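You operate a simulated robot arm through the tools that you are given. There is no shell and no other tool. Be economical: measure what you need, move in short steps, check, and stop when the job is done.

The job below is to be done with a simulated two-armed robot. You get a single attempt, and the scene is never put back.

Task
On the checking end of the blue bench, fold the rag in half.

It is judged by the outcome, as a careful person would: the job done as asked, and still so three seconds after it is handed in. It fails if anything else is knocked over, pushed out of place, dropped, spilled or broken. Flat cloth is picked up by pressing the open fingertips on it (5 to 10 N) and closing them slowly along it; thin cloth reads only 2 to 8 mm in the jaws.

Robot
Two 6-joint arms with two-finger grippers on one trunk, on a base that drives. Base frame: it is fixed to the floor where the robot stands at the start and does not move with it; the origin is under the middle of the robot, x ahead of it, y to its left, z up. Lengths are in m, angles in degrees, forces in N, time in s.
The left shoulder is at the start at [0.06, 0.143, 0.875], the right one opposite. With the tool pointing down near the work surface each hand reaches from about 0.32 to 0.72 m from the robot's upright axis, wherever it stands, measured 20 degrees to its own side. Places, roughly: checking end of the blue bench [0.8, -0.1, 0.8]. Payload 2.45 kg a hand.
The tool frame of a hand sits at the grasp point between the pads (the TCP): z along the fingers, y along the line on which they close. The tips reach 0.026 m beyond it. Largest opening 0.096 m; the body of the gripper starts 0.069 m behind the TCP.
Orientation is told as [roll, pitch, yaw] about the base's x, y, z axes, in that order, counted from this pose: with the fingers straight down and closing along the base's y, the tool's x points along the base's -x, its y along +y and its z along -z.

Tools
- The arms move only by the tool play_rows. It takes "left_series", "right_series" or both (then of equal length, played together; a hand with none holds still); each is a list of rows, each a list of 7 numbers: the finger opening in cm, from 0 to 9.6, then the shift along the tool's x, y, z in cm, then the turn, a rotation vector about the tool's x, y, z in degrees. In form: [[claw, x, y, z, rx, ry, rz], ...]. A call has 1 to 10 rows; each row shifts and turns the commanded pose from where the row before left it, along the tool's axes as they then stand. Each row takes 0.2 s and may step no farther than 0.05 m and 8.6 degrees from the row before; otherwise, or with a gripper value out of range, the whole call is refused. Where a pose cannot be reached the arm comes as near as it can. A force on the tool above 40 N (or 10 N above the force at the start of the call, whichever is more), or a blocked arm, ends the call early, and 0.2 s more pass. Each finger halts on what it meets, pressing with about 42 N; the grip force reading is that of the motor and also rises with nothing between the fingers. The clock runs only during rows and for 0.2 s after the last one: add rows that do not move to give the fingers time. The reply holds the time, the measured pose of the TCP, the force on the tool along the base axes, the opening and the grip force, in the units named above and with some noise, with the torque about the TCP (base axes, N m) and any sound that the robot's microphone picked up.
- Cameras (640 x 400 px; columns grow to the right, rows downward): "scene" is now at [0.1289, 0.0278, 1.4703]; the picture's right is [0.38, -0.92, -0.00], its down [-0.76, -0.31, -0.57] and it looks along [0.53, 0.22, -0.82] (base axes); focal length 256 px, centre (320, 200). "left" rides on the left gripper at [0.081, -0.003, -0.098] in its tool frame; the picture's right is [0.04, 1.00, 0.00], its down [-0.73, 0.03, -0.68] and it looks along [-0.68, 0.03, 0.73] (tool axes); focal length 256 px, centre (320, 200). "right" rides on the right gripper at [0.082, 0.003, -0.098] in its tool frame; the picture's right is [-0.04, 1.00, 0.00], its down [-0.73, -0.03, -0.68] and it looks along [-0.68, -0.03, 0.73] (tool axes); focal length 256 px, centre (320, 200). There is no depth. A picture from a camera that has moved, and an enlarged one, comes with that camera's place and axes in the base frame and with its lens.
- capture(camera): a new picture of that camera. No time passes.
- raise_lower(by): slides the trunk up (or, below 0, down) by that many m; the arms and the scene camera ride with it, the base frame stays. It gives what a move gives, with no picture.
- base_move(legs): drives the robot by 1 to 6 legs, each [ahead, turn to the left] in m and degrees, along the robot's own axes; the way and the turn of a leg run together, so that a leg with both is an arc; at most 1.5 m and 180 degrees a leg. The arms and the cameras ride along, it lands a little off, and it stops where it bumps. It gives what a move gives.
- aim_head(pan, tilt): turns the head with the scene camera to pan (to the left, within 86 degrees either way) and tilt (down, from -29 to 69), counted from straight ahead of the robot. It gives what a move gives.
- inspect(camera, box): a new picture of the part [left, top, right, bottom] of that camera's present view, enlarged. No time passes.
- sign_off(): hands the job in; it is judged then, once.

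Work in short steps. Places have to be worked out from the pictures, the camera data and where the tool is seen: move nearer, look again, correct. Check each grasp and each placing, and mend what went wrong. You have 120 turns and 100 pictures in all, those below and enlarged ones among them. Open the grippers and draw the arms clear of the work before you hand the job in, unless the task says otherwise; then end with one line.

The tools are called after "Emit:" as name(argument=value, ...) on one line, values as JSON. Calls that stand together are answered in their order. play_rows: Moves the arms, as the interface text tells. Its arguments: {"type":"object","properties":{"left_series":{"type":"array","items":{"type":"array","items":{"type":"number"}}},"right_series":{"type":"array","items":{"type":"array","items":{"type":"number"}}}},"required":[]} The other tools are called the same way: raise_lower (by) slides the trunk up or down; base_move (legs) drives the base; aim_head (pan, tilt) turns the head that bears the scene camera; capture (camera) takes a picture; inspect (camera, box) takes an enlarged picture of a part of a camera's view; sign_off () hands the job in.

At the start:

```text
clock: 0.0
left_tcp_pos: [0.4046, 0.3847, 0.9619]
left_orientation: [0.0, 0.0, -0.4]
left_ft_force: [-0.3, -0.4, -0.8]
left_wrist_torque: [0.01, 0.0, 0.01]
left_finger_gap: 0.0958
left_finger_force: 0.1
right_tcp_pos: [0.3042, -0.0088, 0.998]
right_orientation: [0.0, 0.0, -0.4]
right_ft_force: [0.4, 0.4, 0.6]
right_wrist_torque: [0.0, -0.03, 0.0]
right_finger_gap: 0.0961
right_finger_force: 0.0
trunk travel left (down, up): [-0.5, 0.09]
robot x, y, heading: [0.0031, 0.0003, 0.0]
head pan, tilt: [22.6, 55.1]
```

scene: 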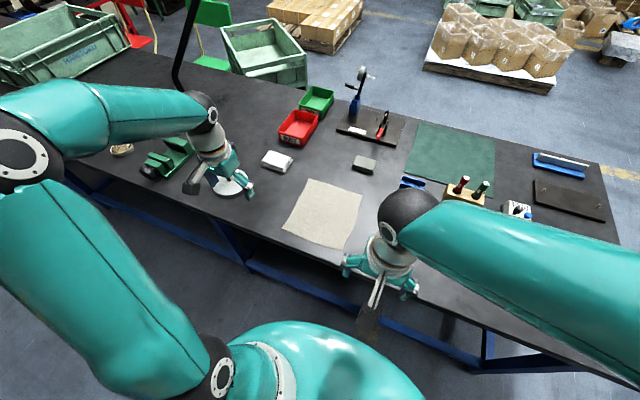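
right: 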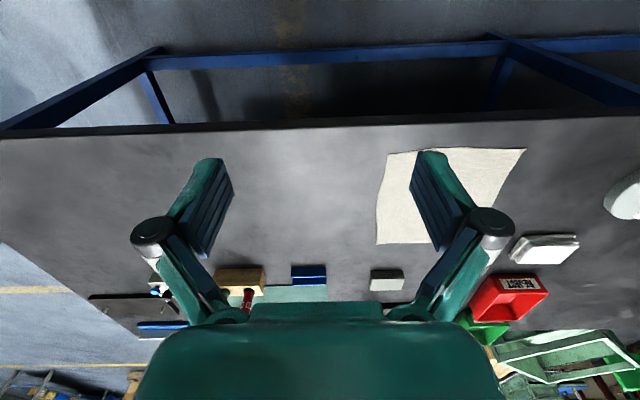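
left: 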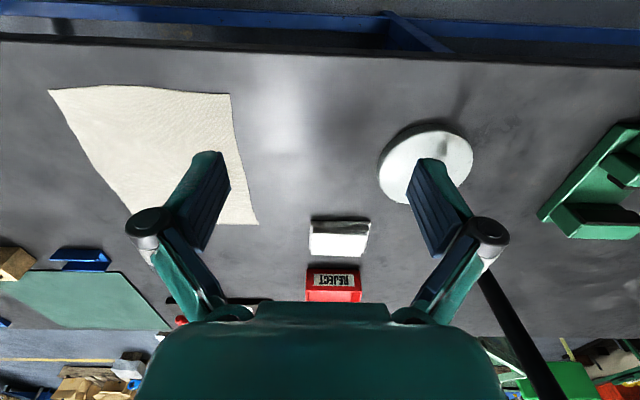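

The rag seems to lie at about x 0.43–0.63, y 0.08–0.27. I'll enlarge the view to get its corners more exactly.

Emit:
inspect(camera="scene", box=[240, 140, 400, 280])

Emit:
inspect(camera="left", box=[0, 30, 320, 250])

```text
2.86 times, centred on (320, 210) of scene
camera zoom: at [0.1289, 0.0278, 1.4703], right [0.38, -0.92, 0.0], down [-0.76, -0.31, -0.57], along [0.53, 0.22, -0.82], focal length 731 px, centre (320, 171)
```

zoom: 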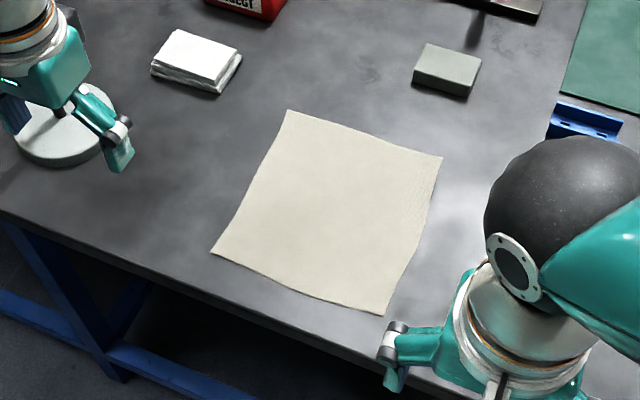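

```text
1.82 times, centred on (160, 140) of left
camera zoom: at [0.3219, 0.3818, 1.0589], right [-0.03, 1.0, 0.0], down [0.73, 0.02, 0.68], along [0.68, 0.02, -0.73], focal length 465 px, centre (611, 309)
```

zoom: 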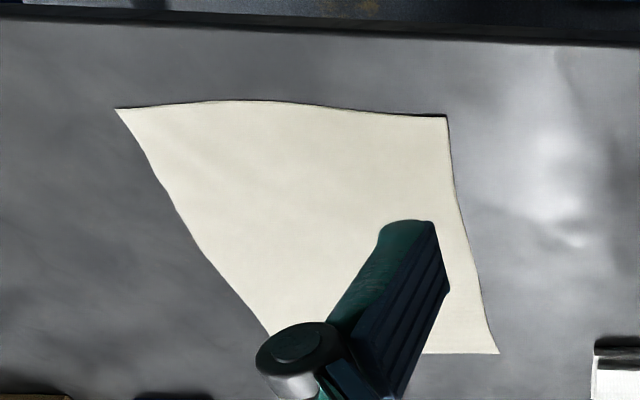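

Triangulating from the two views, the bench top is at z≈0.77 and the rag spans x 0.437–0.653, y 0.088–0.285. The far corners are close to the right hand's limit, so I'll drive ahead 5 cm.

Emit:
base_move(legs=[[0.05, 0]])

```text
clock: 0.9
left_tcp_pos: [0.4572, 0.3838, 0.9608]
left_orientation: [0.0, 0.1, -0.5]
left_ft_force: [0.6, -0.9, -0.6]
left_wrist_torque: [0.01, 0.05, -0.01]
left_finger_gap: 0.0959
left_finger_force: 0.0
right_tcp_pos: [0.3565, -0.0091, 0.9975]
right_orientation: [0.0, 0.3, -0.3]
right_ft_force: [0.5, -0.2, -0.3]
right_wrist_torque: [0.0, 0.09, 0.02]
right_finger_gap: 0.0961
right_finger_force: 0.0
trunk travel left (down, up): [-0.5, 0.09]
robot x, y, heading: [0.0547, 0.0004, -0.0]
head pan, tilt: [22.6, 55.1]
```

Free drive, no bump. I'll bring both hands above the near corners with the fingers narrowed to 2.5 cm, staying about 7 cm above the cloth.

Emit:
play_rows(left_series=[[6, 0.2, -3, 0, 0, 0, 0], [4, 0.2, -3, 0, 0, 0, 0], [2.5, 0.2, -3, 0, 0, 0, 0], [2.5, 0.2, -3.1, 0, 0, 0, 0], [2.5, 0, 0, 2.25, 0, 0, 0], [2.5, 0, 0, 2.25, 0, 0, 0], [2.5, 0, 0, 2.25, 0, 0, 0], [2.5, 0, 0, 2.25, 0, 0, 0], [2.5, 0, 0, 0, 0, 0, 0]], right_series=[[6, -1.16, 1.49, 1.6, 0, 0, 0], [4, -1.16, 1.49, 1.6, 0, 0, 0], [2.5, -1.16, 1.49, 1.6, 0, 0, 0], [2.5, -1.16, 1.49, 1.6, 0, 0, 0], [2.5, -1.16, 1.49, 1.6, 0, 0, 0], [2.5, -1.16, 1.49, 1.6, 0, 0, 0], [2.5, -1.16, 1.49, 1.6, 0, 0, 0], [2.5, -1.16, 1.49, 1.55, 0, 0, 0], [2.5, 0, 0, 0, 0, 0, 0]])

Emit:
capture(camera="scene")

Emit:
capture(camera="left")

Emit:
capture(camera="right")

```text
clock: 2.9
left_tcp_pos: [0.4464, 0.2623, 0.8729]
left_orientation: [0.1, 0.0, -0.4]
left_ft_force: [0.3, 0.6, 0.2]
left_wrist_torque: [0.0, -0.04, 0.02]
left_finger_gap: 0.0247
left_finger_force: 0.1
right_tcp_pos: [0.4573, 0.105, 0.8802]
right_orientation: [1.1, -0.7, -1.5]
right_ft_force: [0.0, -0.9, 0.0]
right_wrist_torque: [-0.03, 0.01, -0.01]
right_finger_gap: 0.0255
right_finger_force: 0.1
trunk travel left (down, up): [-0.5, 0.09]
robot x, y, heading: [0.0499, 0.0017, 0.0]
head pan, tilt: [22.6, 55.1]
```

```text
94 pictures are left
camera scene: at [0.1797, 0.0276, 1.4716], right [0.38, -0.92, 0.0], down [-0.76, -0.31, -0.57], along [0.53, 0.22, -0.82], focal length 256 px, centre (320, 200)
```

scene: 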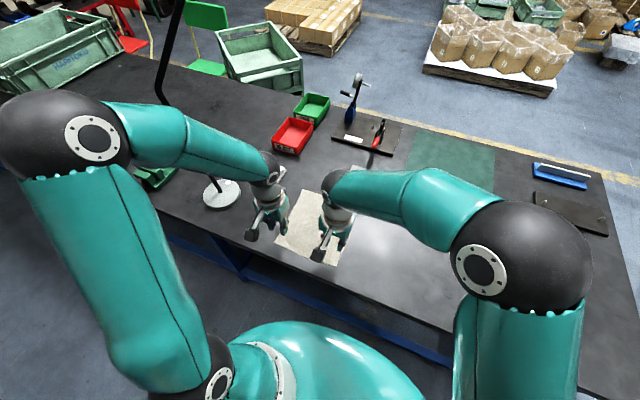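

```text
93 pictures are left
camera left: at [0.3624, 0.26, 0.9701], right [-0.03, 1.0, 0.0], down [0.73, 0.02, 0.68], along [0.68, 0.02, -0.73], focal length 256 px, centre (320, 200)
```

left: 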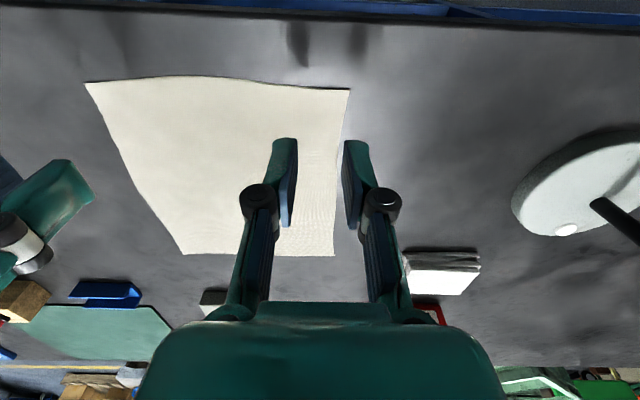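

```text
92 pictures are left
camera right: at [0.3747, 0.109, 0.9782], right [0.07, 1.0, 0.02], down [0.72, -0.06, 0.69], along [0.69, -0.03, -0.73], focal length 256 px, centre (320, 200)
```

right: 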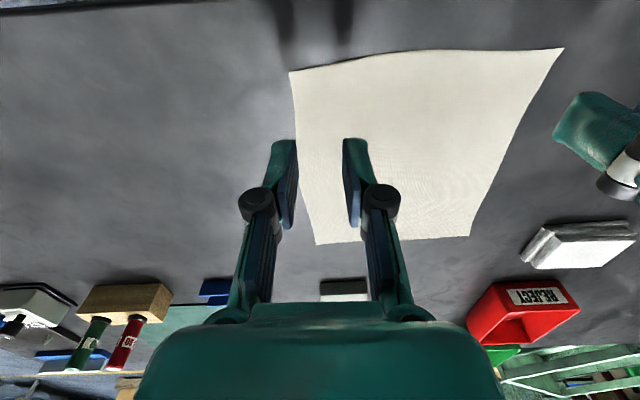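

Both views agree: near corners at (0.433, 0.284) and (0.437, 0.086). I'll lower both hands to just above the cloth, check settling, then descend to contact.

Emit:
play_rows(left_series=[[2.5, 0, 0.2, 1.3, 0, 0, 0], [2.5, 0, 0, 1.3, 0, 0, 0], [2.5, 0, 0, 1.3, 0, 0, 0], [2.5, 0, 0, 1.0, 0, 0, 0], [2.5, 0, 0, 0, 0, 0, 0], [2.5, 0, 0, 0, 0, 0, 0]], right_series=[[2.5, 0.4, 0, 1.3, 0, 0, 0], [2.5, 0, 0, 1.3, 0, 0, 0], [2.5, 0, 0, 1.3, 0, 0, 0], [2.5, 0, 0, 1.0, 0, 0, 0], [2.5, 0, 0, 0, 0, 0, 0], [2.5, 0, 0, 0, 0, 0, 0]])

```text
clock: 4.3
left_tcp_pos: [0.4475, 0.265, 0.8222]
left_orientation: [0.0, -0.1, -0.5]
left_ft_force: [0.0, 0.7, -0.4]
left_wrist_torque: [0.0, 0.01, -0.01]
left_finger_gap: 0.0249
left_finger_force: 0.1
right_tcp_pos: [0.457, 0.1035, 0.8338]
right_orientation: [1.3, -0.9, -2.4]
right_ft_force: [-0.8, -0.9, -0.2]
right_wrist_torque: [-0.01, 0.0, 0.0]
right_finger_gap: 0.0247
right_finger_force: 0.1
trunk travel left (down, up): [-0.5, 0.09]
robot x, y, heading: [0.0518, -0.0028, 0.2]
head pan, tilt: [22.6, 55.1]
```

The right arm stops about 1.2 cm short and tilted: it is reaching across itself against a limit. I'll raise both hands and turn the base 18° left so that the rag is centred ahead.

Emit:
play_rows(left_series=[[2.5, 0, 0, -4, 0, 0, 0], [2.5, 0, 0, -4, 0, 0, 0], [2.5, 0, 0, -3, 0, 0, 0], [2.5, 0, 0, 0, 0, 0, 0]], right_series=[[2.5, 0, 0, -4, 0, 0, 0], [2.5, 0, -2, -4, 0, 0, 0], [2.5, 0, -2, -3, 0, 0, 0], [2.5, 0, 0, 0, 0, 0, 0]])

Emit:
base_move(legs=[[0, 18]])

Emit:
capture(camera="scene")

```text
clock: 5.3
left_tcp_pos: [0.4477, 0.2645, 0.9337]
left_orientation: [0.0, -0.1, -0.5]
left_ft_force: [-0.1, -0.3, 0.2]
left_wrist_torque: [-0.03, -0.01, 0.0]
left_finger_gap: 0.025
left_finger_force: 0.0
right_tcp_pos: [0.4436, 0.0681, 0.9311]
right_orientation: [0.0, 0.1, -0.4]
right_ft_force: [0.2, 0.0, -0.2]
right_wrist_torque: [0.03, 0.0, 0.0]
right_finger_gap: 0.0249
right_finger_force: 0.0
trunk travel left (down, up): [-0.5, 0.09]
robot x, y, heading: [0.0518, 0.0004, -0.1]
head pan, tilt: [22.6, 55.1]
```

```text
clock: 6.8
left_tcp_pos: [0.3432, 0.3752, 0.9346]
left_orientation: [-0.1, 0.0, 17.7]
left_ft_force: [0.5, -0.1, 0.3]
left_wrist_torque: [0.02, 0.0, -0.01]
left_finger_gap: 0.025
left_finger_force: 0.1
right_tcp_pos: [0.401, 0.1856, 0.9323]
right_orientation: [-0.2, 0.0, 17.8]
right_ft_force: [0.1, 0.6, -0.7]
right_wrist_torque: [0.01, 0.01, -0.01]
right_finger_gap: 0.0247
right_finger_force: 0.0
trunk travel left (down, up): [-0.5, 0.09]
robot x, y, heading: [0.0515, -0.0126, 17.9]
head pan, tilt: [22.6, 55.1]
```

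```text
91 pictures are left
camera scene: at [0.1661, 0.0529, 1.4703], right [0.65, -0.76, 0.0], down [-0.62, -0.53, -0.57], along [0.43, 0.37, -0.82], focal length 256 px, centre (320, 200)
```

scene: 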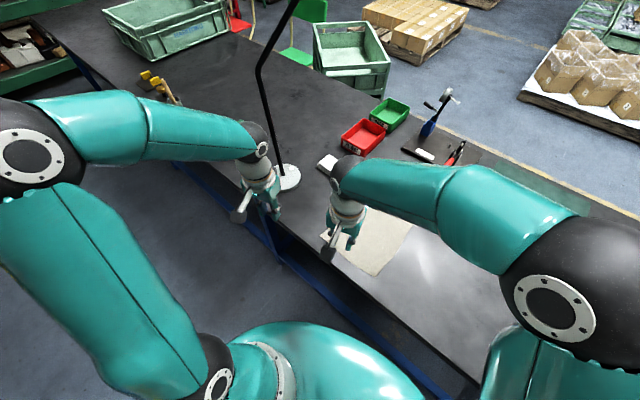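

Turned cleanly. Now I turn both hands back square with the rag and move them over the near corners, dropping 5 cm.

Emit:
play_rows(left_series=[[2.5, 0, 0, 0, 0, 0, 6], [2.5, 0, 0, 0, 0, 0, 6], [2.5, 0, 0, 0, 0, 0, 5.7], [2.5, -3.5, 0, 0, 0, 0, 0], [2.5, -3.5, -3.5, 0, 0, 0, 0], [2.5, -3.4, -3.5, 1, 0, 0, 0], [2.5, 0, -3.0, 2, 0, 0, 0], [2.5, 0, -1.0, 2, 0, 0, 0], [2.5, 0, 0, 0, 0, 0, 0], [2.5, 0, 0, 0, 0, 0, 0]], right_series=[[2.5, 0, 0, 0, 0, 0, 6], [2.5, 0, 0, 0, 0, 0, 6], [2.5, 0, 0, 0, 0, 0, 5.8], [2.5, -2.4, -4, 0, 0, 0, 0], [2.5, -2.4, -3.6, 0, 0, 0, 0], [2.5, 0, 0, 1, 0, 0, 0], [2.5, 0, 0, 2, 0, 0, 0], [2.5, 0, 0, 2, 0, 0, 0], [2.5, 0, 0, 0, 0, 0, 0], [2.5, 0, 0, 0, 0, 0, 0]])

```text
clock: 9.0
left_tcp_pos: [0.4494, 0.2649, 0.8843]
left_orientation: [0.0, 0.0, 0.1]
left_ft_force: [0.7, -0.4, -0.1]
left_wrist_torque: [0.0, 0.0, -0.02]
left_finger_gap: 0.0249
left_finger_force: 0.1
right_tcp_pos: [0.4505, 0.1097, 0.8819]
right_orientation: [0.0, 0.1, 0.0]
right_ft_force: [0.0, 0.5, 0.4]
right_wrist_torque: [-0.01, 0.02, -0.03]
right_finger_gap: 0.025
right_finger_force: 0.1
trunk travel left (down, up): [-0.5, 0.09]
robot x, y, heading: [0.0534, -0.0131, 18.2]
head pan, tilt: [22.6, 55.1]
```

Both hands sit correctly now. Descending to about 1 cm above the cloth and checking views.

Emit:
play_rows(left_series=[[2.5, 0, 0, 2, 0, 0, 0], [2.5, 0, 0, 2, 0, 0, 0], [2.5, 0, 0, 2, 0, 0, 0], [2.5, 0, 0, 1.4, 0, 0, 0], [2.5, 0, 0, 0, 0, 0, 0]], right_series=[[2.5, 0, 0, 2, 0, 0, 0], [2.5, 0, 0, 2, 0, 0, 0], [2.5, 0, 0, 2, 0, 0, 0], [2.5, 0, 0, 1.2, 0, 0, 0], [2.5, 0, 0, 0, 0, 0, 0]])

Emit:
capture(camera="left")

Emit:
capture(camera="right")

```text
clock: 10.2
left_tcp_pos: [0.4475, 0.2632, 0.8099]
left_orientation: [0.0, 0.0, 0.1]
left_ft_force: [0.2, -0.2, 1.1]
left_wrist_torque: [0.0, -0.03, 0.02]
left_finger_gap: 0.0253
left_finger_force: 0.1
right_tcp_pos: [0.4484, 0.1111, 0.8093]
right_orientation: [0.1, 0.0, 0.0]
right_ft_force: [-0.6, 0.5, 1.0]
right_wrist_torque: [0.02, -0.02, -0.01]
right_finger_gap: 0.0249
right_finger_force: 0.0
trunk travel left (down, up): [-0.5, 0.09]
robot x, y, heading: [0.0528, -0.0125, 17.9]
head pan, tilt: [22.6, 55.1]
```

```text
90 pictures are left
camera left: at [0.364, 0.2604, 0.9069], right [-0.04, 1.0, 0.0], down [0.73, 0.03, 0.68], along [0.68, 0.03, -0.73], focal length 256 px, centre (320, 200)
```

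left: 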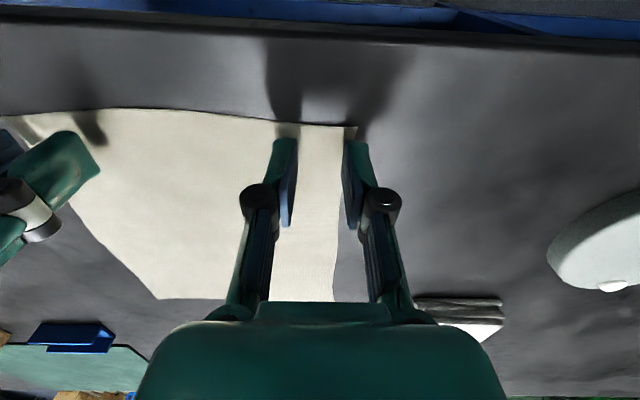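

```text
89 pictures are left
camera right: at [0.3671, 0.1144, 0.908], right [0.04, 1.0, 0.0], down [0.73, -0.03, 0.68], along [0.68, -0.03, -0.73], focal length 256 px, centre (320, 200)
```

right: 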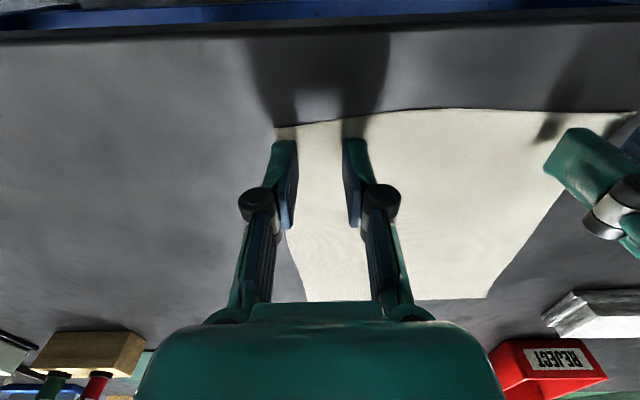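

The outer fingers are right on the side edges, so I shift each hand 0.6 cm inward, then lower gently towards contact.

Emit:
play_rows(left_series=[[2.5, 0, -0.6, 0, 0, 0, 0], [2.5, 0, 0, 0.3, 0, 0, 0], [2.5, 0, 0, 0.3, 0, 0, 0], [2.5, 0, 0, 0.3, 0, 0, 0], [2.5, 0, 0, 0.2, 0, 0, 0], [2.5, 0, 0, 0, 0, 0, 0]], right_series=[[2.5, 0, 0.6, 0, 0, 0, 0], [2.5, 0, 0, 0.3, 0, 0, 0], [2.5, 0, 0, 0.3, 0, 0, 0], [2.5, 0, 0, 0.3, 0, 0, 0], [2.5, 0, 0, 0.2, 0, 0, 0], [2.5, 0, 0, 0, 0, 0, 0]])

```text
clock: 11.6
left_tcp_pos: [0.4475, 0.2588, 0.7991]
left_orientation: [-0.1, -0.1, 0.1]
left_ft_force: [0.5, 1.6, -1.3]
left_wrist_torque: [0.0, 0.0, 0.0]
left_finger_gap: 0.025
left_finger_force: 0.1
right_tcp_pos: [0.4484, 0.116, 0.7972]
right_orientation: [-0.1, 0.1, -0.1]
right_ft_force: [0.6, -0.1, 0.7]
right_wrist_torque: [-0.02, -0.03, -0.03]
right_finger_gap: 0.0249
right_finger_force: 0.2
trunk travel left (down, up): [-0.5, 0.09]
robot x, y, heading: [0.0513, -0.0144, 17.8]
head pan, tilt: [22.6, 55.1]
```

No contact yet; I continue in 1 mm steps.

Emit:
play_rows(left_series=[[2.5, 0, 0, 0.1, 0, 0, 0], [2.5, 0, 0, 0.1, 0, 0, 0], [2.5, 0, 0, 0.1, 0, 0, 0], [2.5, 0, 0, 0, 0, 0, 0]], right_series=[[2.5, 0, 0, 0.1, 0, 0, 0], [2.5, 0, 0, 0.1, 0, 0, 0], [2.5, 0, 0, 0.1, 0, 0, 0], [2.5, 0, 0, 0, 0, 0, 0]])

```text
clock: 12.6
left_tcp_pos: [0.4463, 0.2578, 0.7971]
left_orientation: [0.1, 0.0, 0.1]
left_ft_force: [0.9, 0.0, 3.0]
left_wrist_torque: [0.01, -0.01, 0.03]
left_finger_gap: 0.025
left_finger_force: 0.4
right_tcp_pos: [0.4485, 0.1151, 0.7972]
right_orientation: [0.0, -0.1, 0.0]
right_ft_force: [2.3, -0.7, 16.9]
right_wrist_torque: [-0.13, 0.05, -0.01]
right_finger_gap: 0.0254
right_finger_force: 0.2
trunk travel left (down, up): [-0.5, 0.09]
robot x, y, heading: [0.0547, -0.0118, 17.8]
head pan, tilt: [22.6, 55.1]
```

Right presses 17 N, left 3 N. I back the right off about 1.5 mm and lower the left 1 mm.

Emit:
play_rows(left_series=[[2.5, 0, 0, 0.07, 0, 0, 0], [2.5, 0, 0, 0, 0, 0, 0]], right_series=[[2.5, 0, 0, -0.13, 0, 0, 0], [2.5, 0, 0, 0, 0, 0, 0]])

```text
clock: 13.2
left_tcp_pos: [0.4468, 0.2573, 0.7966]
left_orientation: [0.0, -0.1, 0.2]
left_ft_force: [-0.1, -0.2, 12.2]
left_wrist_torque: [-0.02, 0.07, -0.01]
left_finger_gap: 0.0252
left_finger_force: 0.3
right_tcp_pos: [0.4468, 0.1148, 0.7978]
right_orientation: [0.0, 0.0, 0.0]
right_ft_force: [0.7, -0.3, 4.2]
right_wrist_torque: [0.06, -0.03, -0.02]
right_finger_gap: 0.025
right_finger_force: 0.5
trunk travel left (down, up): [-0.5, 0.09]
robot x, y, heading: [0.0483, -0.0153, 17.8]
head pan, tilt: [22.6, 55.1]
```

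Fine-tune toward 8 N each and close slowly.

Emit:
play_rows(left_series=[[2.5, 0, 0, -0.03, 0, 0, 0], [2.2, 0, 0, 0, 0, 0, 0], [1.9, 0, 0, 0, 0, 0, 0], [1.6, 0, 0, 0, 0, 0, 0], [1.3, 0, 0, 0, 0, 0, 0], [1.0, 0, 0, 0, 0, 0, 0], [0.7, 0, 0, 0, 0, 0, 0], [0.4, 0, 0, 0, 0, 0, 0], [0, 0, 0, 0, 0, 0, 0], [0, 0, 0, 0, 0, 0, 0]], right_series=[[2.5, 0, 0, 0.03, 0, 0, 0], [2.2, 0, 0, 0, 0, 0, 0], [1.9, 0, 0, 0, 0, 0, 0], [1.6, 0, 0, 0, 0, 0, 0], [1.3, 0, 0, 0, 0, 0, 0], [1.0, 0, 0, 0, 0, 0, 0], [0.7, 0, 0, 0, 0, 0, 0], [0.4, 0, 0, 0, 0, 0, 0], [0, 0, 0, 0, 0, 0, 0], [0, 0, 0, 0, 0, 0, 0]])

Emit:
capture(camera="left")

Emit:
capture(camera="right")

```text
clock: 15.4
left_tcp_pos: [0.4474, 0.257, 0.7975]
left_orientation: [-0.1, 0.1, 0.1]
left_ft_force: [-0.6, -11.5, 14.5]
left_wrist_torque: [-0.34, -0.17, 0.07]
left_finger_gap: 0.0013
left_finger_force: 30.4
right_tcp_pos: [0.4471, 0.1167, 0.7968]
right_orientation: [0.1, 0.0, -0.1]
right_ft_force: [0.5, 10.4, 6.1]
right_wrist_torque: [0.28, 0.03, -0.07]
right_finger_gap: 0.0027
right_finger_force: 35.4
trunk travel left (down, up): [-0.5, 0.09]
robot x, y, heading: [0.0526, -0.0173, 18.0]
head pan, tilt: [22.6, 55.1]
```

```text
88 pictures are left
camera left: at [0.3642, 0.2546, 0.894], right [-0.04, 1.0, 0.0], down [0.73, 0.03, 0.68], along [0.68, 0.03, -0.73], focal length 256 px, centre (320, 200)
```

left: 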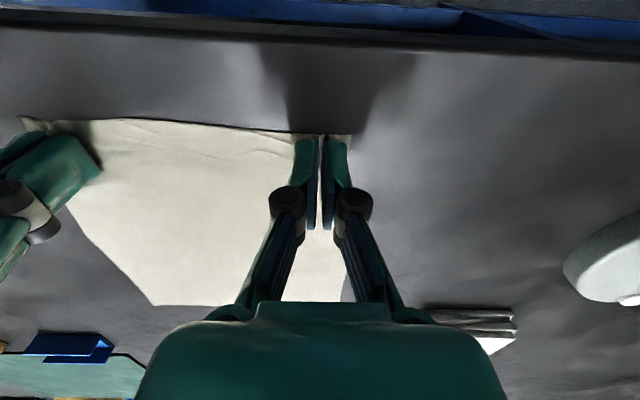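

```text
87 pictures are left
camera right: at [0.3672, 0.1201, 0.8954], right [0.04, 1.0, 0.0], down [0.73, -0.03, 0.68], along [0.68, -0.03, -0.73], focal length 256 px, centre (320, 200)
```

right: 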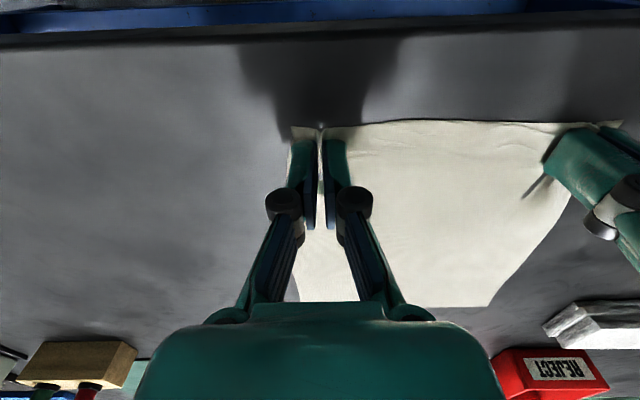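

Right reads 2.7 mm (cloth caught), left 1.3 mm (doubtful). I lift both 2 cm, easing inward a little, and look.

Emit:
play_rows(left_series=[[0, 0, -0.2, -0.5, 0, 0, 0], [0, 0, -0.2, -0.5, 0, 0, 0], [0, 0, 0, -1.0, 0, 0, 0], [0, 0, 0, 0, 0, 0, 0]], right_series=[[0, 0, 0.2, -0.5, 0, 0, 0], [0, 0, 0.2, -0.5, 0, 0, 0], [0, 0, 0, -1.0, 0, 0, 0], [0, 0, 0, 0, 0, 0, 0]])

Emit:
capture(camera="left")

Emit:
capture(camera="right")

```text
clock: 16.4
left_tcp_pos: [0.4479, 0.255, 0.8159]
left_orientation: [0.0, 0.1, 0.0]
left_ft_force: [-0.2, -1.0, 0.0]
left_wrist_torque: [0.02, 0.0, -0.01]
left_finger_gap: 0.0044
left_finger_force: 29.8
right_tcp_pos: [0.4496, 0.1205, 0.8174]
right_orientation: [-0.1, 0.1, -0.1]
right_ft_force: [-1.7, 0.8, 0.3]
right_wrist_torque: [0.0, 0.04, -0.02]
right_finger_gap: 0.0003
right_finger_force: 29.5
trunk travel left (down, up): [-0.5, 0.09]
robot x, y, heading: [0.0522, -0.0148, 18.3]
head pan, tilt: [22.6, 55.1]
```

```text
86 pictures are left
camera left: at [0.3654, 0.2511, 0.9139], right [-0.04, 1.0, 0.0], down [0.73, 0.03, 0.68], along [0.68, 0.03, -0.73], focal length 256 px, centre (320, 200)
```

left: 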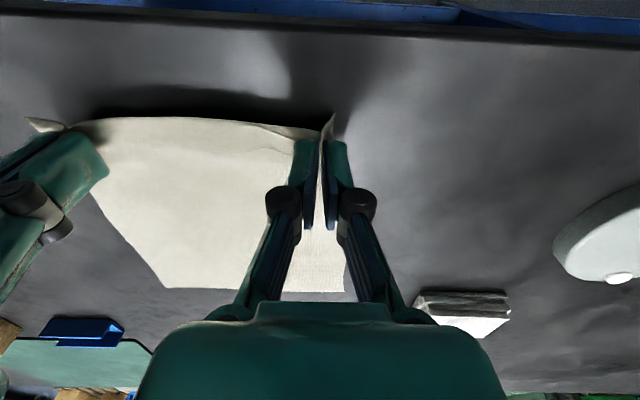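

```text
85 pictures are left
camera right: at [0.3678, 0.1243, 0.9158], right [0.04, 1.0, 0.0], down [0.73, -0.03, 0.68], along [0.68, -0.03, -0.74], focal length 256 px, centre (320, 200)
```

right: 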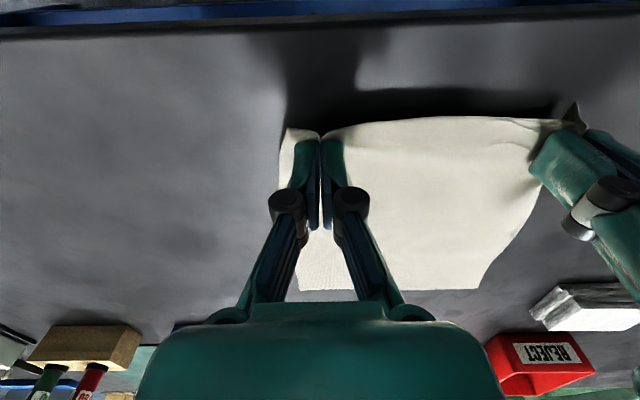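

The whole near edge is lifted and both corners are up. Starting the arc: up to ~6 cm and slightly forward, then check both grips.

Emit:
play_rows(left_series=[[0, -0.2, 0, -1, 0, 0, 0], [0, -0.4, 0, -1, 0, 0, 0], [0, -0.6, 0, -1, 0, 0, 0], [0, -0.8, 0, -1, 0, 0, 0], [0, 0, 0, 0, 0, 0, 0]], right_series=[[0, -0.2, 0, -1, 0, 0, 0], [0, -0.4, 0, -1, 0, 0, 0], [0, -0.6, 0, -1, 0, 0, 0], [0, -0.8, 0, -1, 0, 0, 0], [0, 0, 0, 0, 0, 0, 0]])

Emit:
capture(camera="left")

Emit:
capture(camera="right")

Emit:
inspect(camera="scene", box=[240, 140, 480, 290])

```text
clock: 17.6
left_tcp_pos: [0.468, 0.254, 0.8582]
left_orientation: [-0.1, 0.1, 0.1]
left_ft_force: [-0.3, -0.4, -0.6]
left_wrist_torque: [-0.03, -0.04, 0.02]
left_finger_gap: 0.0018
left_finger_force: 29.5
right_tcp_pos: [0.4686, 0.1202, 0.8578]
right_orientation: [0.1, 0.0, -0.1]
right_ft_force: [0.4, 0.9, 0.2]
right_wrist_torque: [0.01, -0.04, 0.0]
right_finger_gap: 0.0019
right_finger_force: 34.3
trunk travel left (down, up): [-0.5, 0.09]
robot x, y, heading: [0.0532, -0.0127, 18.3]
head pan, tilt: [22.6, 55.1]
```

```text
84 pictures are left
camera left: at [0.3845, 0.2508, 0.9554], right [-0.04, 1.0, 0.0], down [0.73, 0.03, 0.68], along [0.68, 0.03, -0.73], focal length 256 px, centre (320, 200)
```

left: 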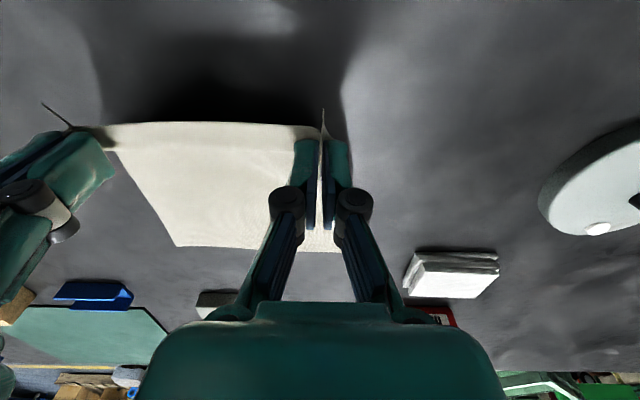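

```text
83 pictures are left
camera right: at [0.3874, 0.1251, 0.9563], right [0.04, 1.0, 0.0], down [0.73, -0.03, 0.68], along [0.68, -0.03, -0.73], focal length 256 px, centre (320, 200)
```

right: 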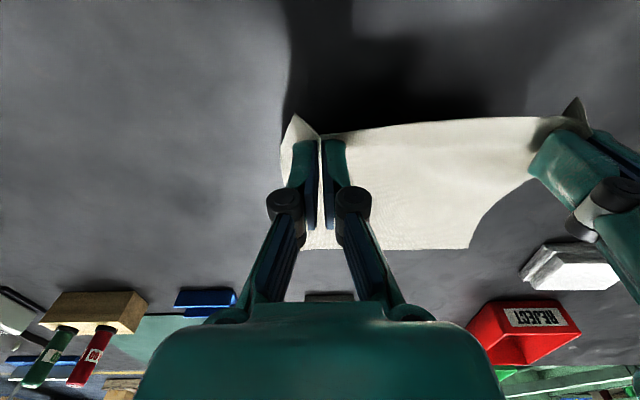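

```text
2.67 times, centred on (360, 215) of scene
camera zoom: at [0.1664, 0.0528, 1.4702], right [0.65, -0.76, 0.0], down [-0.62, -0.53, -0.57], along [0.43, 0.37, -0.82], focal length 682 px, centre (213, 160)
```

zoom: 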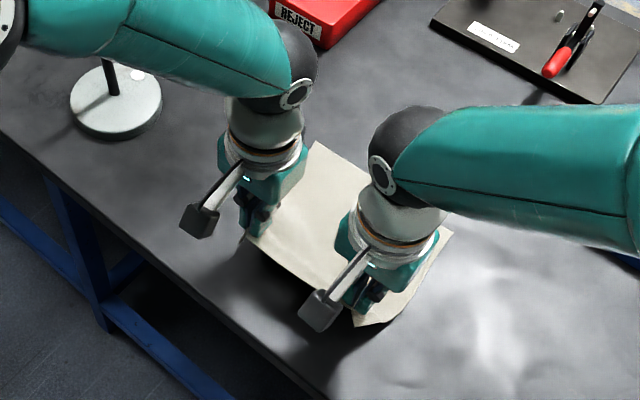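

Both grips hold and the far edge lies around x≈0.645. I carry the edge over the fold line (x≈0.54) in an arc to x 0.61, 6 cm high.

Emit:
play_rows(left_series=[[0, -1.6, 0, -1, 0, 0, 0], [0, -1.6, 0, -1, 0, 0, 0], [0, -2, 0, -0.5, 0, 0, 0], [0, -2, 0, -0.3, 0, 0, 0], [0, -2, 0, 0.3, 0, 0, 0], [0, -2, 0, 0.6, 0, 0, 0], [0, -1.5, 0, 1.0, 0, 0, 0], [0, -1.5, 0, 1.2, 0, 0, 0], [0, 0, 0, 0, 0, 0, 0]], right_series=[[0, -1.6, 0, -1, 0, 0, 0], [0, -1.6, 0, -1, 0, 0, 0], [0, -2, 0, -0.5, 0, 0, 0], [0, -2, 0, -0.3, 0, 0, 0], [0, -2, 0, 0.3, 0, 0, 0], [0, -2, 0, 0.6, 0, 0, 0], [0, -1.5, 0, 1.0, 0, 0, 0], [0, -1.5, 0, 1.2, 0, 0, 0], [0, 0, 0, 0, 0, 0, 0]])

Emit:
capture(camera="left")

Emit:
capture(camera="right")

Emit:
inspect(camera="scene", box=[240, 140, 480, 290])

```text
clock: 19.6
left_tcp_pos: [0.6089, 0.2551, 0.8559]
left_orientation: [0.0, -0.1, 0.0]
left_ft_force: [0.4, -1.1, 1.4]
left_wrist_torque: [0.04, -0.02, 0.03]
left_finger_gap: 0.0004
left_finger_force: 31.9
right_tcp_pos: [0.61, 0.1192, 0.8538]
right_orientation: [-0.1, 0.0, 0.0]
right_ft_force: [0.6, 0.4, 1.9]
right_wrist_torque: [-0.05, 0.01, -0.04]
right_finger_gap: 0.0011
right_finger_force: 31.7
trunk travel left (down, up): [-0.5, 0.09]
robot x, y, heading: [0.0503, -0.0128, 18.0]
head pan, tilt: [22.6, 55.1]
```

```text
81 pictures are left
camera left: at [0.5251, 0.2519, 0.9526], right [-0.04, 1.0, 0.0], down [0.73, 0.03, 0.68], along [0.68, 0.03, -0.73], focal length 256 px, centre (320, 200)
```

left: 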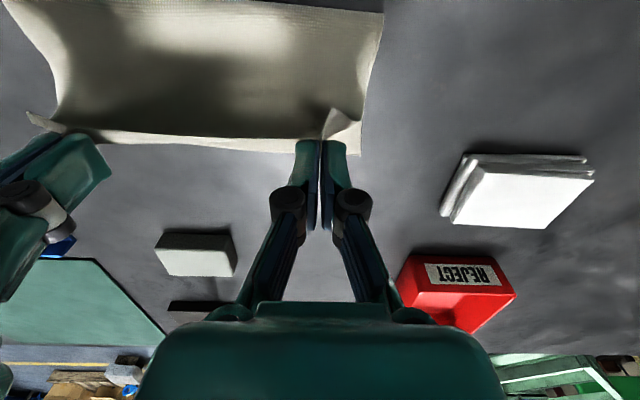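

```text
80 pictures are left
camera right: at [0.5294, 0.1238, 0.9527], right [0.04, 1.0, 0.0], down [0.73, -0.03, 0.68], along [0.68, -0.03, -0.73], focal length 256 px, centre (320, 200)
```

right: 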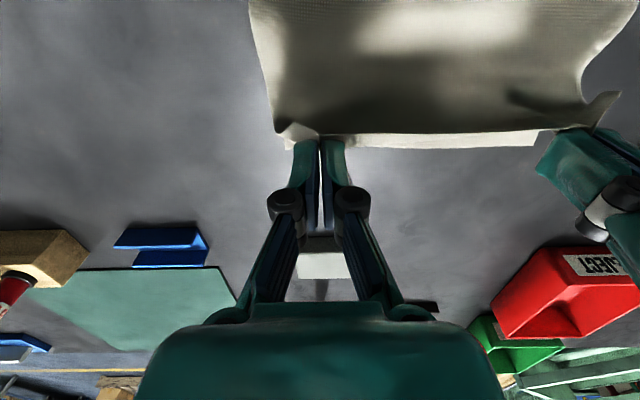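

```text
2.67 times, centred on (360, 215) of scene
camera zoom: at [0.1659, 0.0527, 1.4703], right [0.65, -0.76, 0.0], down [-0.62, -0.53, -0.57], along [0.43, 0.37, -0.82], focal length 682 px, centre (213, 160)
```

zoom: 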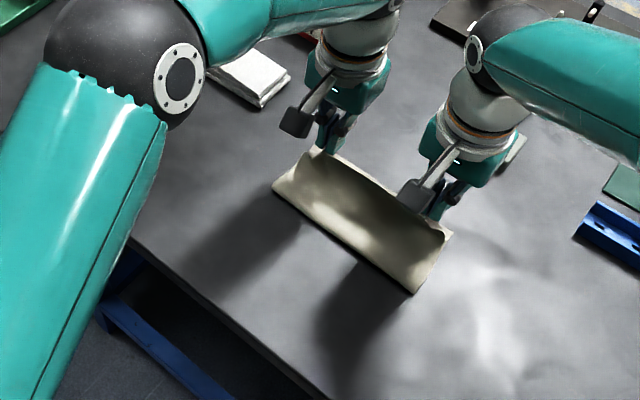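

The fold is coming over nicely; far edge at x≈0.645. I lower the held edge onto it, ending with grips at x≈0.633 just above the bench.

Emit:
play_rows(left_series=[[0, -0.9, 0, 1.4, 0, 0, 0], [0, -0.8, 0, 1.4, 0, 0, 0], [0, -0.5, 0, 1.3, 0, 0, 0], [0, -0.2, 0, 0.8, 0, 0, 0], [0, 0, 0, 0.5, 0, 0, 0], [0, 0, 0, 0, 0, 0, 0]], right_series=[[0, -0.9, 0, 1.4, 0, 0, 0], [0, -0.8, 0, 1.4, 0, 0, 0], [0, -0.5, 0, 1.3, 0, 0, 0], [0, -0.2, 0, 0.8, 0, 0, 0], [0, 0, 0, 0.4, 0, 0, 0], [0, 0, 0, 0, 0, 0, 0]])

Emit:
capture(camera="left")

Emit:
capture(camera="right")

```text
clock: 21.0
left_tcp_pos: [0.6335, 0.2544, 0.8015]
left_orientation: [0.0, -0.1, 0.1]
left_ft_force: [1.0, -2.1, 2.3]
left_wrist_torque: [-0.19, -0.04, 0.05]
left_finger_gap: 0.0025
left_finger_force: 35.3
right_tcp_pos: [0.6358, 0.121, 0.8013]
right_orientation: [0.0, 0.1, -0.1]
right_ft_force: [0.9, 2.9, -3.4]
right_wrist_torque: [0.05, 0.05, 0.0]
right_finger_gap: 0.0037
right_finger_force: 28.3
trunk travel left (down, up): [-0.5, 0.09]
robot x, y, heading: [0.0531, -0.0143, 17.9]
head pan, tilt: [22.6, 55.1]
```

```text
78 pictures are left
camera left: at [0.5498, 0.2512, 0.8977], right [-0.04, 1.0, 0.0], down [0.73, 0.03, 0.68], along [0.68, 0.03, -0.73], focal length 256 px, centre (320, 200)
```

left: 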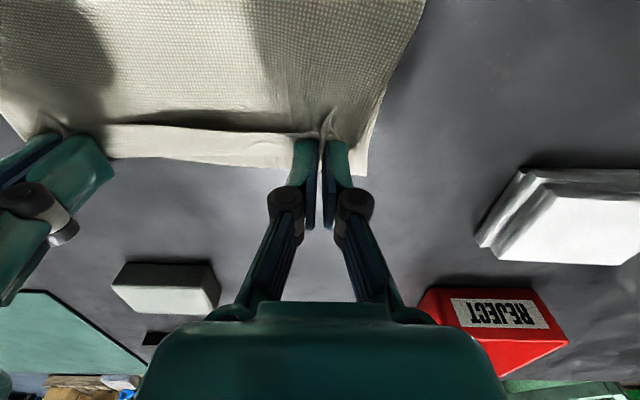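

```text
77 pictures are left
camera right: at [0.5535, 0.1248, 0.8998], right [0.04, 1.0, 0.0], down [0.73, -0.03, 0.68], along [0.68, -0.03, -0.73], focal length 256 px, centre (320, 200)
```

right: 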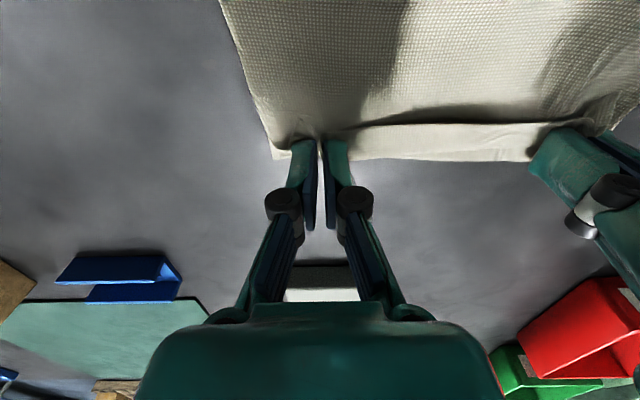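

The upper edge lies about 1.5–2 cm short of the lower far edge. I shift both hands 1.3 cm farther before releasing.

Emit:
play_rows(left_series=[[0, -0.4, 0, -0.2, 0, 0, 0], [0, -0.5, 0, 0, 0, 0, 0], [0, -0.4, 0, 0.2, 0, 0, 0], [0, 0, 0, 0, 0, 0, 0]], right_series=[[0, -0.4, 0, -0.2, 0, 0, 0], [0, -0.4, 0, 0, 0, 0, 0], [0, -0.4, 0, 0.2, 0, 0, 0], [0, 0, 0, 0, 0, 0, 0]])

Emit:
capture(camera="left")

Emit:
capture(camera="right")

Emit:
inspect(camera="scene", box=[240, 140, 480, 290])

```text
clock: 22.0
left_tcp_pos: [0.6461, 0.2544, 0.7991]
left_orientation: [0.0, 0.0, 0.0]
left_ft_force: [0.0, -0.2, 0.0]
left_wrist_torque: [0.03, -0.01, 0.02]
left_finger_gap: 0.0051
left_finger_force: 36.9
right_tcp_pos: [0.6464, 0.1217, 0.8016]
right_orientation: [0.0, -0.1, -0.1]
right_ft_force: [-0.4, -0.2, 4.6]
right_wrist_torque: [-0.02, -0.02, -0.03]
right_finger_gap: 0.0029
right_finger_force: 31.1
trunk travel left (down, up): [-0.5, 0.09]
robot x, y, heading: [0.0501, -0.0116, 18.0]
head pan, tilt: [22.6, 55.1]
```

```text
76 pictures are left
camera left: at [0.5638, 0.2517, 0.8971], right [-0.04, 1.0, 0.0], down [0.73, 0.03, 0.68], along [0.68, 0.03, -0.73], focal length 256 px, centre (320, 200)
```

left: 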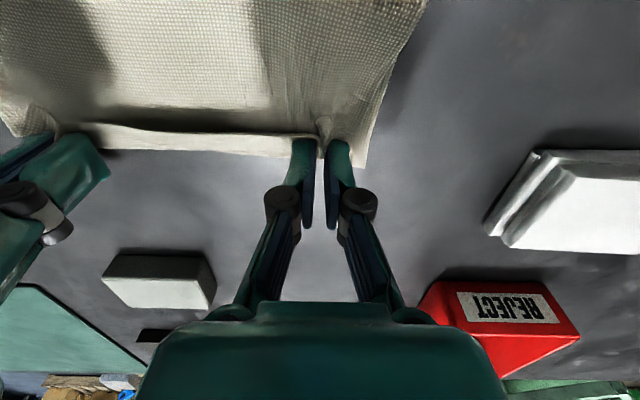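

```text
75 pictures are left
camera right: at [0.5661, 0.1245, 0.9], right [0.04, 1.0, 0.0], down [0.73, -0.03, 0.68], along [0.68, -0.03, -0.73], focal length 256 px, centre (320, 200)
```

right: 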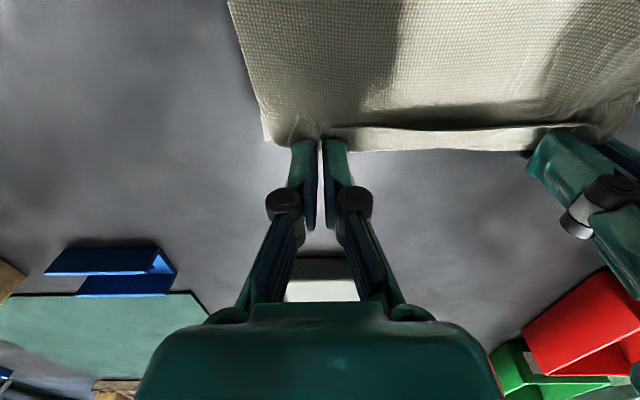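

```text
2.67 times, centred on (360, 215) of scene
camera zoom: at [0.1666, 0.0528, 1.4702], right [0.65, -0.76, 0.0], down [-0.62, -0.53, -0.57], along [0.43, 0.37, -0.82], focal length 682 px, centre (213, 160)
```

zoom: 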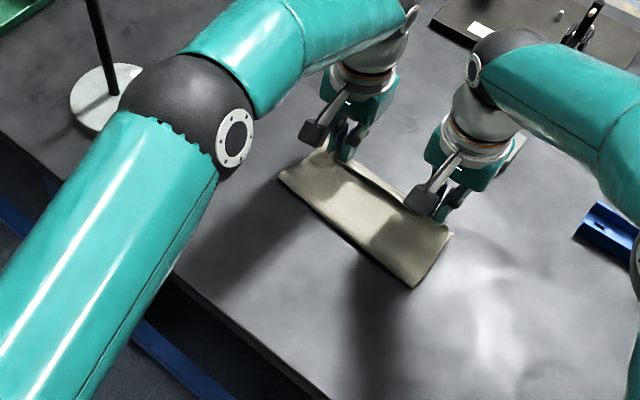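

Edges now match within about 1 cm. I open the fingers slowly, then lift straight up.

Emit:
play_rows(left_series=[[0.5, 0, 0, 0, 0, 0, 0], [1.0, 0, 0, 0, 0, 0, 0], [1.5, 0, 0, 0, 0, 0, 0], [2.0, 0, 0, 0, 0, 0, 0], [2.0, 0, 0, -0.5, 0, 0, 0], [2.5, 0, 0, -1, 0, 0, 0], [2.5, 0, 0, -2, 0, 0, 0], [2.5, 0, 0, -3, 0, 0, 0], [2.5, 0, 0, -3, 0, 0, 0], [2.5, 0, 0, 0, 0, 0, 0]], right_series=[[0.5, 0, 0, 0, 0, 0, 0], [1.0, 0, 0, 0, 0, 0, 0], [1.5, 0, 0, 0, 0, 0, 0], [2.0, 0, 0, 0, 0, 0, 0], [2.0, 0, 0, -0.5, 0, 0, 0], [2.5, 0, 0, -1, 0, 0, 0], [2.5, 0, 0, -2, 0, 0, 0], [2.5, 0, 0, -3, 0, 0, 0], [2.5, 0, 0, -3, 0, 0, 0], [2.5, 0, 0, 0, 0, 0, 0]])

Emit:
capture(camera="left")

Emit:
capture(camera="right")

Emit:
inspect(camera="scene", box=[240, 140, 480, 290])

```text
clock: 24.2
left_tcp_pos: [0.6469, 0.2548, 0.8943]
left_orientation: [0.0, 0.1, 0.0]
left_ft_force: [-0.9, 1.0, -0.3]
left_wrist_torque: [0.02, 0.01, -0.01]
left_finger_gap: 0.0252
left_finger_force: 0.1
right_tcp_pos: [0.6451, 0.1195, 0.8972]
right_orientation: [-0.1, 0.1, 0.0]
right_ft_force: [-0.2, 0.8, -0.2]
right_wrist_torque: [-0.01, 0.0, 0.03]
right_finger_gap: 0.0252
right_finger_force: 0.1
trunk travel left (down, up): [-0.5, 0.09]
robot x, y, heading: [0.054, -0.0172, 18.1]
head pan, tilt: [22.6, 55.1]
```

```text
73 pictures are left
camera left: at [0.564, 0.2516, 0.9913], right [-0.04, 1.0, 0.0], down [0.73, 0.03, 0.68], along [0.68, 0.03, -0.73], focal length 256 px, centre (320, 200)
```

left: 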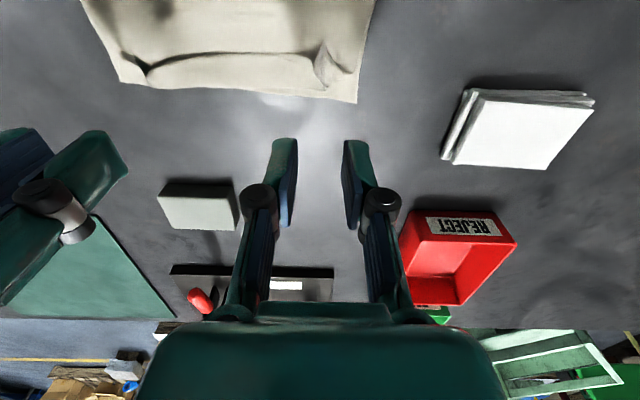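

```text
72 pictures are left
camera right: at [0.5647, 0.124, 0.9949], right [0.04, 1.0, 0.0], down [0.73, -0.03, 0.68], along [0.68, -0.03, -0.74], focal length 256 px, centre (320, 200)
```

right: 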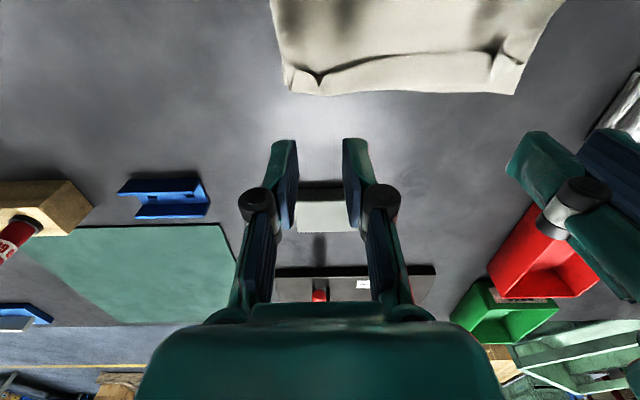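

```text
2.67 times, centred on (360, 215) of scene
camera zoom: at [0.1674, 0.0531, 1.4701], right [0.65, -0.76, 0.0], down [-0.62, -0.53, -0.57], along [0.43, 0.37, -0.82], focal length 682 px, centre (213, 160)
```

zoom: 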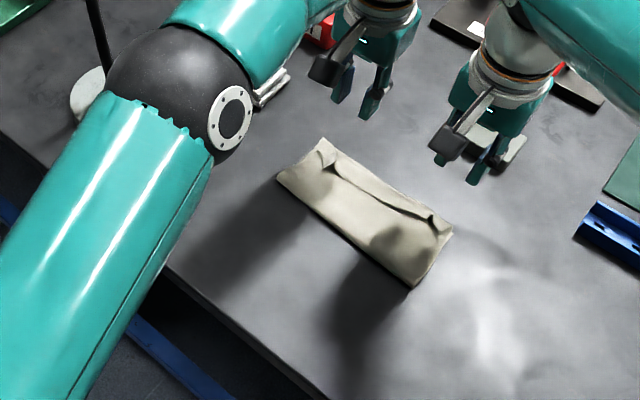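

Released; the rag is folded with small pinch ridges. I raise the arms and part them to see the result fully.

Emit:
play_rows(left_series=[[2.5, 0, 0, -3, 0, 0, 0], [2.5, 1, 1, -3, 0, 0, 0], [2.5, 2, 2, 0, 0, 0, 0], [2.5, 3, 2, 0, 0, 0, 0], [2.5, 3, 2, 0, 0, 0, 0], [2.5, 3, 2, 0, 0, 0, 0], [2.5, 3, 2, 0, 0, 0, 0], [2.5, 0, 0, 0, 0, 0, 0]], right_series=[[2.5, 0, 0, -3, 0, 0, 0], [2.5, 1, -2, -3, 0, 0, 0], [2.5, 2, -3, 0, 0, 0, 0], [2.5, 3, -3, 0, 0, 0, 0], [2.5, 3, -3, 0, 0, 0, 0], [2.5, 3, -3, 0, 0, 0, 0], [2.5, 3, -3, 0, 0, 0, 0], [2.5, 0, 0, 0, 0, 0, 0]])

Emit:
inspect(camera="scene", box=[260, 150, 440, 270])

Emit:
capture(camera="left")

Emit:
capture(camera="right")

```text
clock: 26.0
left_tcp_pos: [0.4959, 0.3663, 0.9536]
left_orientation: [-0.2, 0.2, 0.0]
left_ft_force: [0.0, -0.6, -0.2]
left_wrist_torque: [-0.03, 0.03, 0.02]
left_finger_gap: 0.0251
left_finger_force: 0.1
right_tcp_pos: [0.4981, -0.0466, 0.9543]
right_orientation: [0.0, 0.2, -0.1]
right_ft_force: [-0.1, 0.2, 0.6]
right_wrist_torque: [-0.01, 0.03, 0.0]
right_finger_gap: 0.025
right_finger_force: 0.0
trunk travel left (down, up): [-0.5, 0.09]
robot x, y, heading: [0.0537, -0.0118, 18.3]
head pan, tilt: [22.6, 55.1]
```

```text
3.33 times, centred on (350, 210) of scene
camera zoom: at [0.1679, 0.0532, 1.47], right [0.65, -0.76, 0.0], down [-0.62, -0.53, -0.57], along [0.43, 0.37, -0.82], focal length 853 px, centre (220, 167)
```

zoom: 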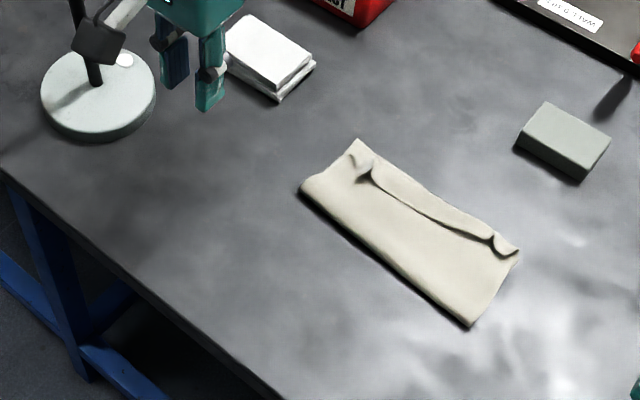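

```text
69 pictures are left
camera left: at [0.4131, 0.3632, 1.0515], right [-0.04, 1.0, 0.0], down [0.73, 0.03, 0.68], along [0.68, 0.03, -0.74], focal length 256 px, centre (320, 200)
```

left: 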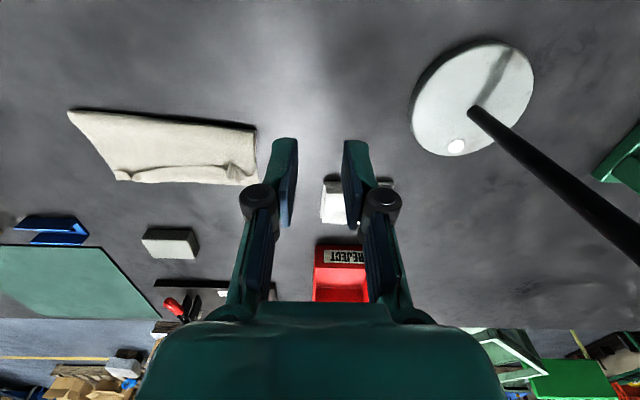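

```text
68 pictures are left
camera right: at [0.417, -0.0431, 1.0537], right [0.04, 1.0, 0.0], down [0.73, -0.03, 0.68], along [0.68, -0.03, -0.74], focal length 256 px, centre (320, 200)
```

right: 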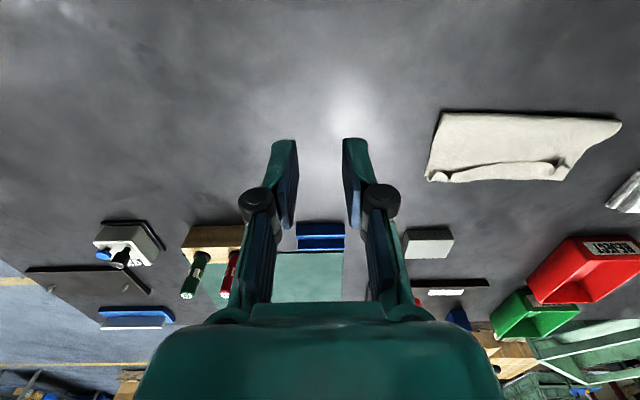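

The fold looks good; a closer look at the far edge to judge how well the layers match.

Emit:
inspect(camera="scene", box=[335, 180, 415, 250])

Emit:
inspect(camera="right", box=[410, 90, 640, 200])

```text
5.71 times, centred on (375, 215) of scene
camera zoom: at [0.1679, 0.0532, 1.47], right [0.65, -0.76, 0.0], down [-0.62, -0.53, -0.57], along [0.43, 0.37, -0.82], focal length 1462 px, centre (6, 114)
```

zoom: 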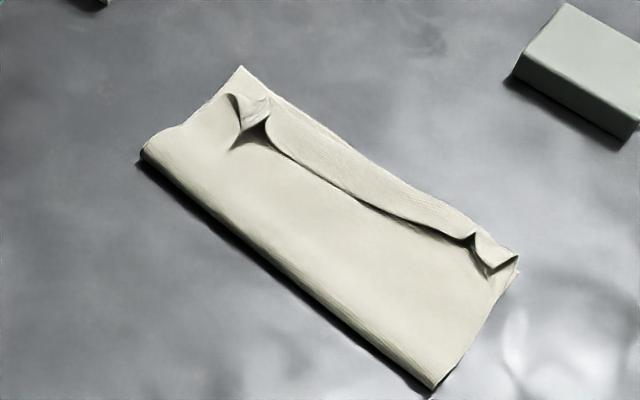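

```text
2.78 times, centred on (525, 145) of right
camera zoom: at [0.417, -0.0431, 1.0537], right [0.04, 1.0, 0.0], down [0.73, -0.03, 0.68], along [0.68, -0.03, -0.74], focal length 712 px, centre (-250, 353)
```

zoom: 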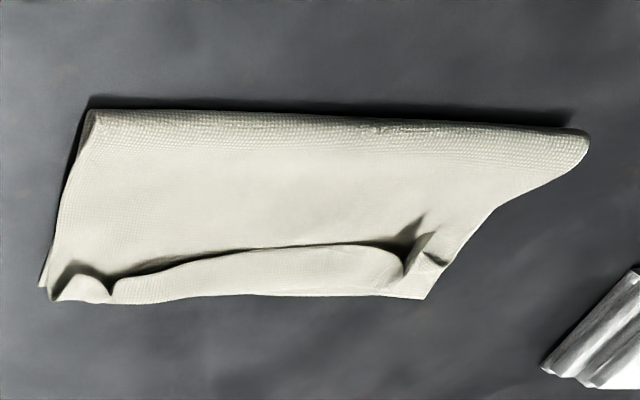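

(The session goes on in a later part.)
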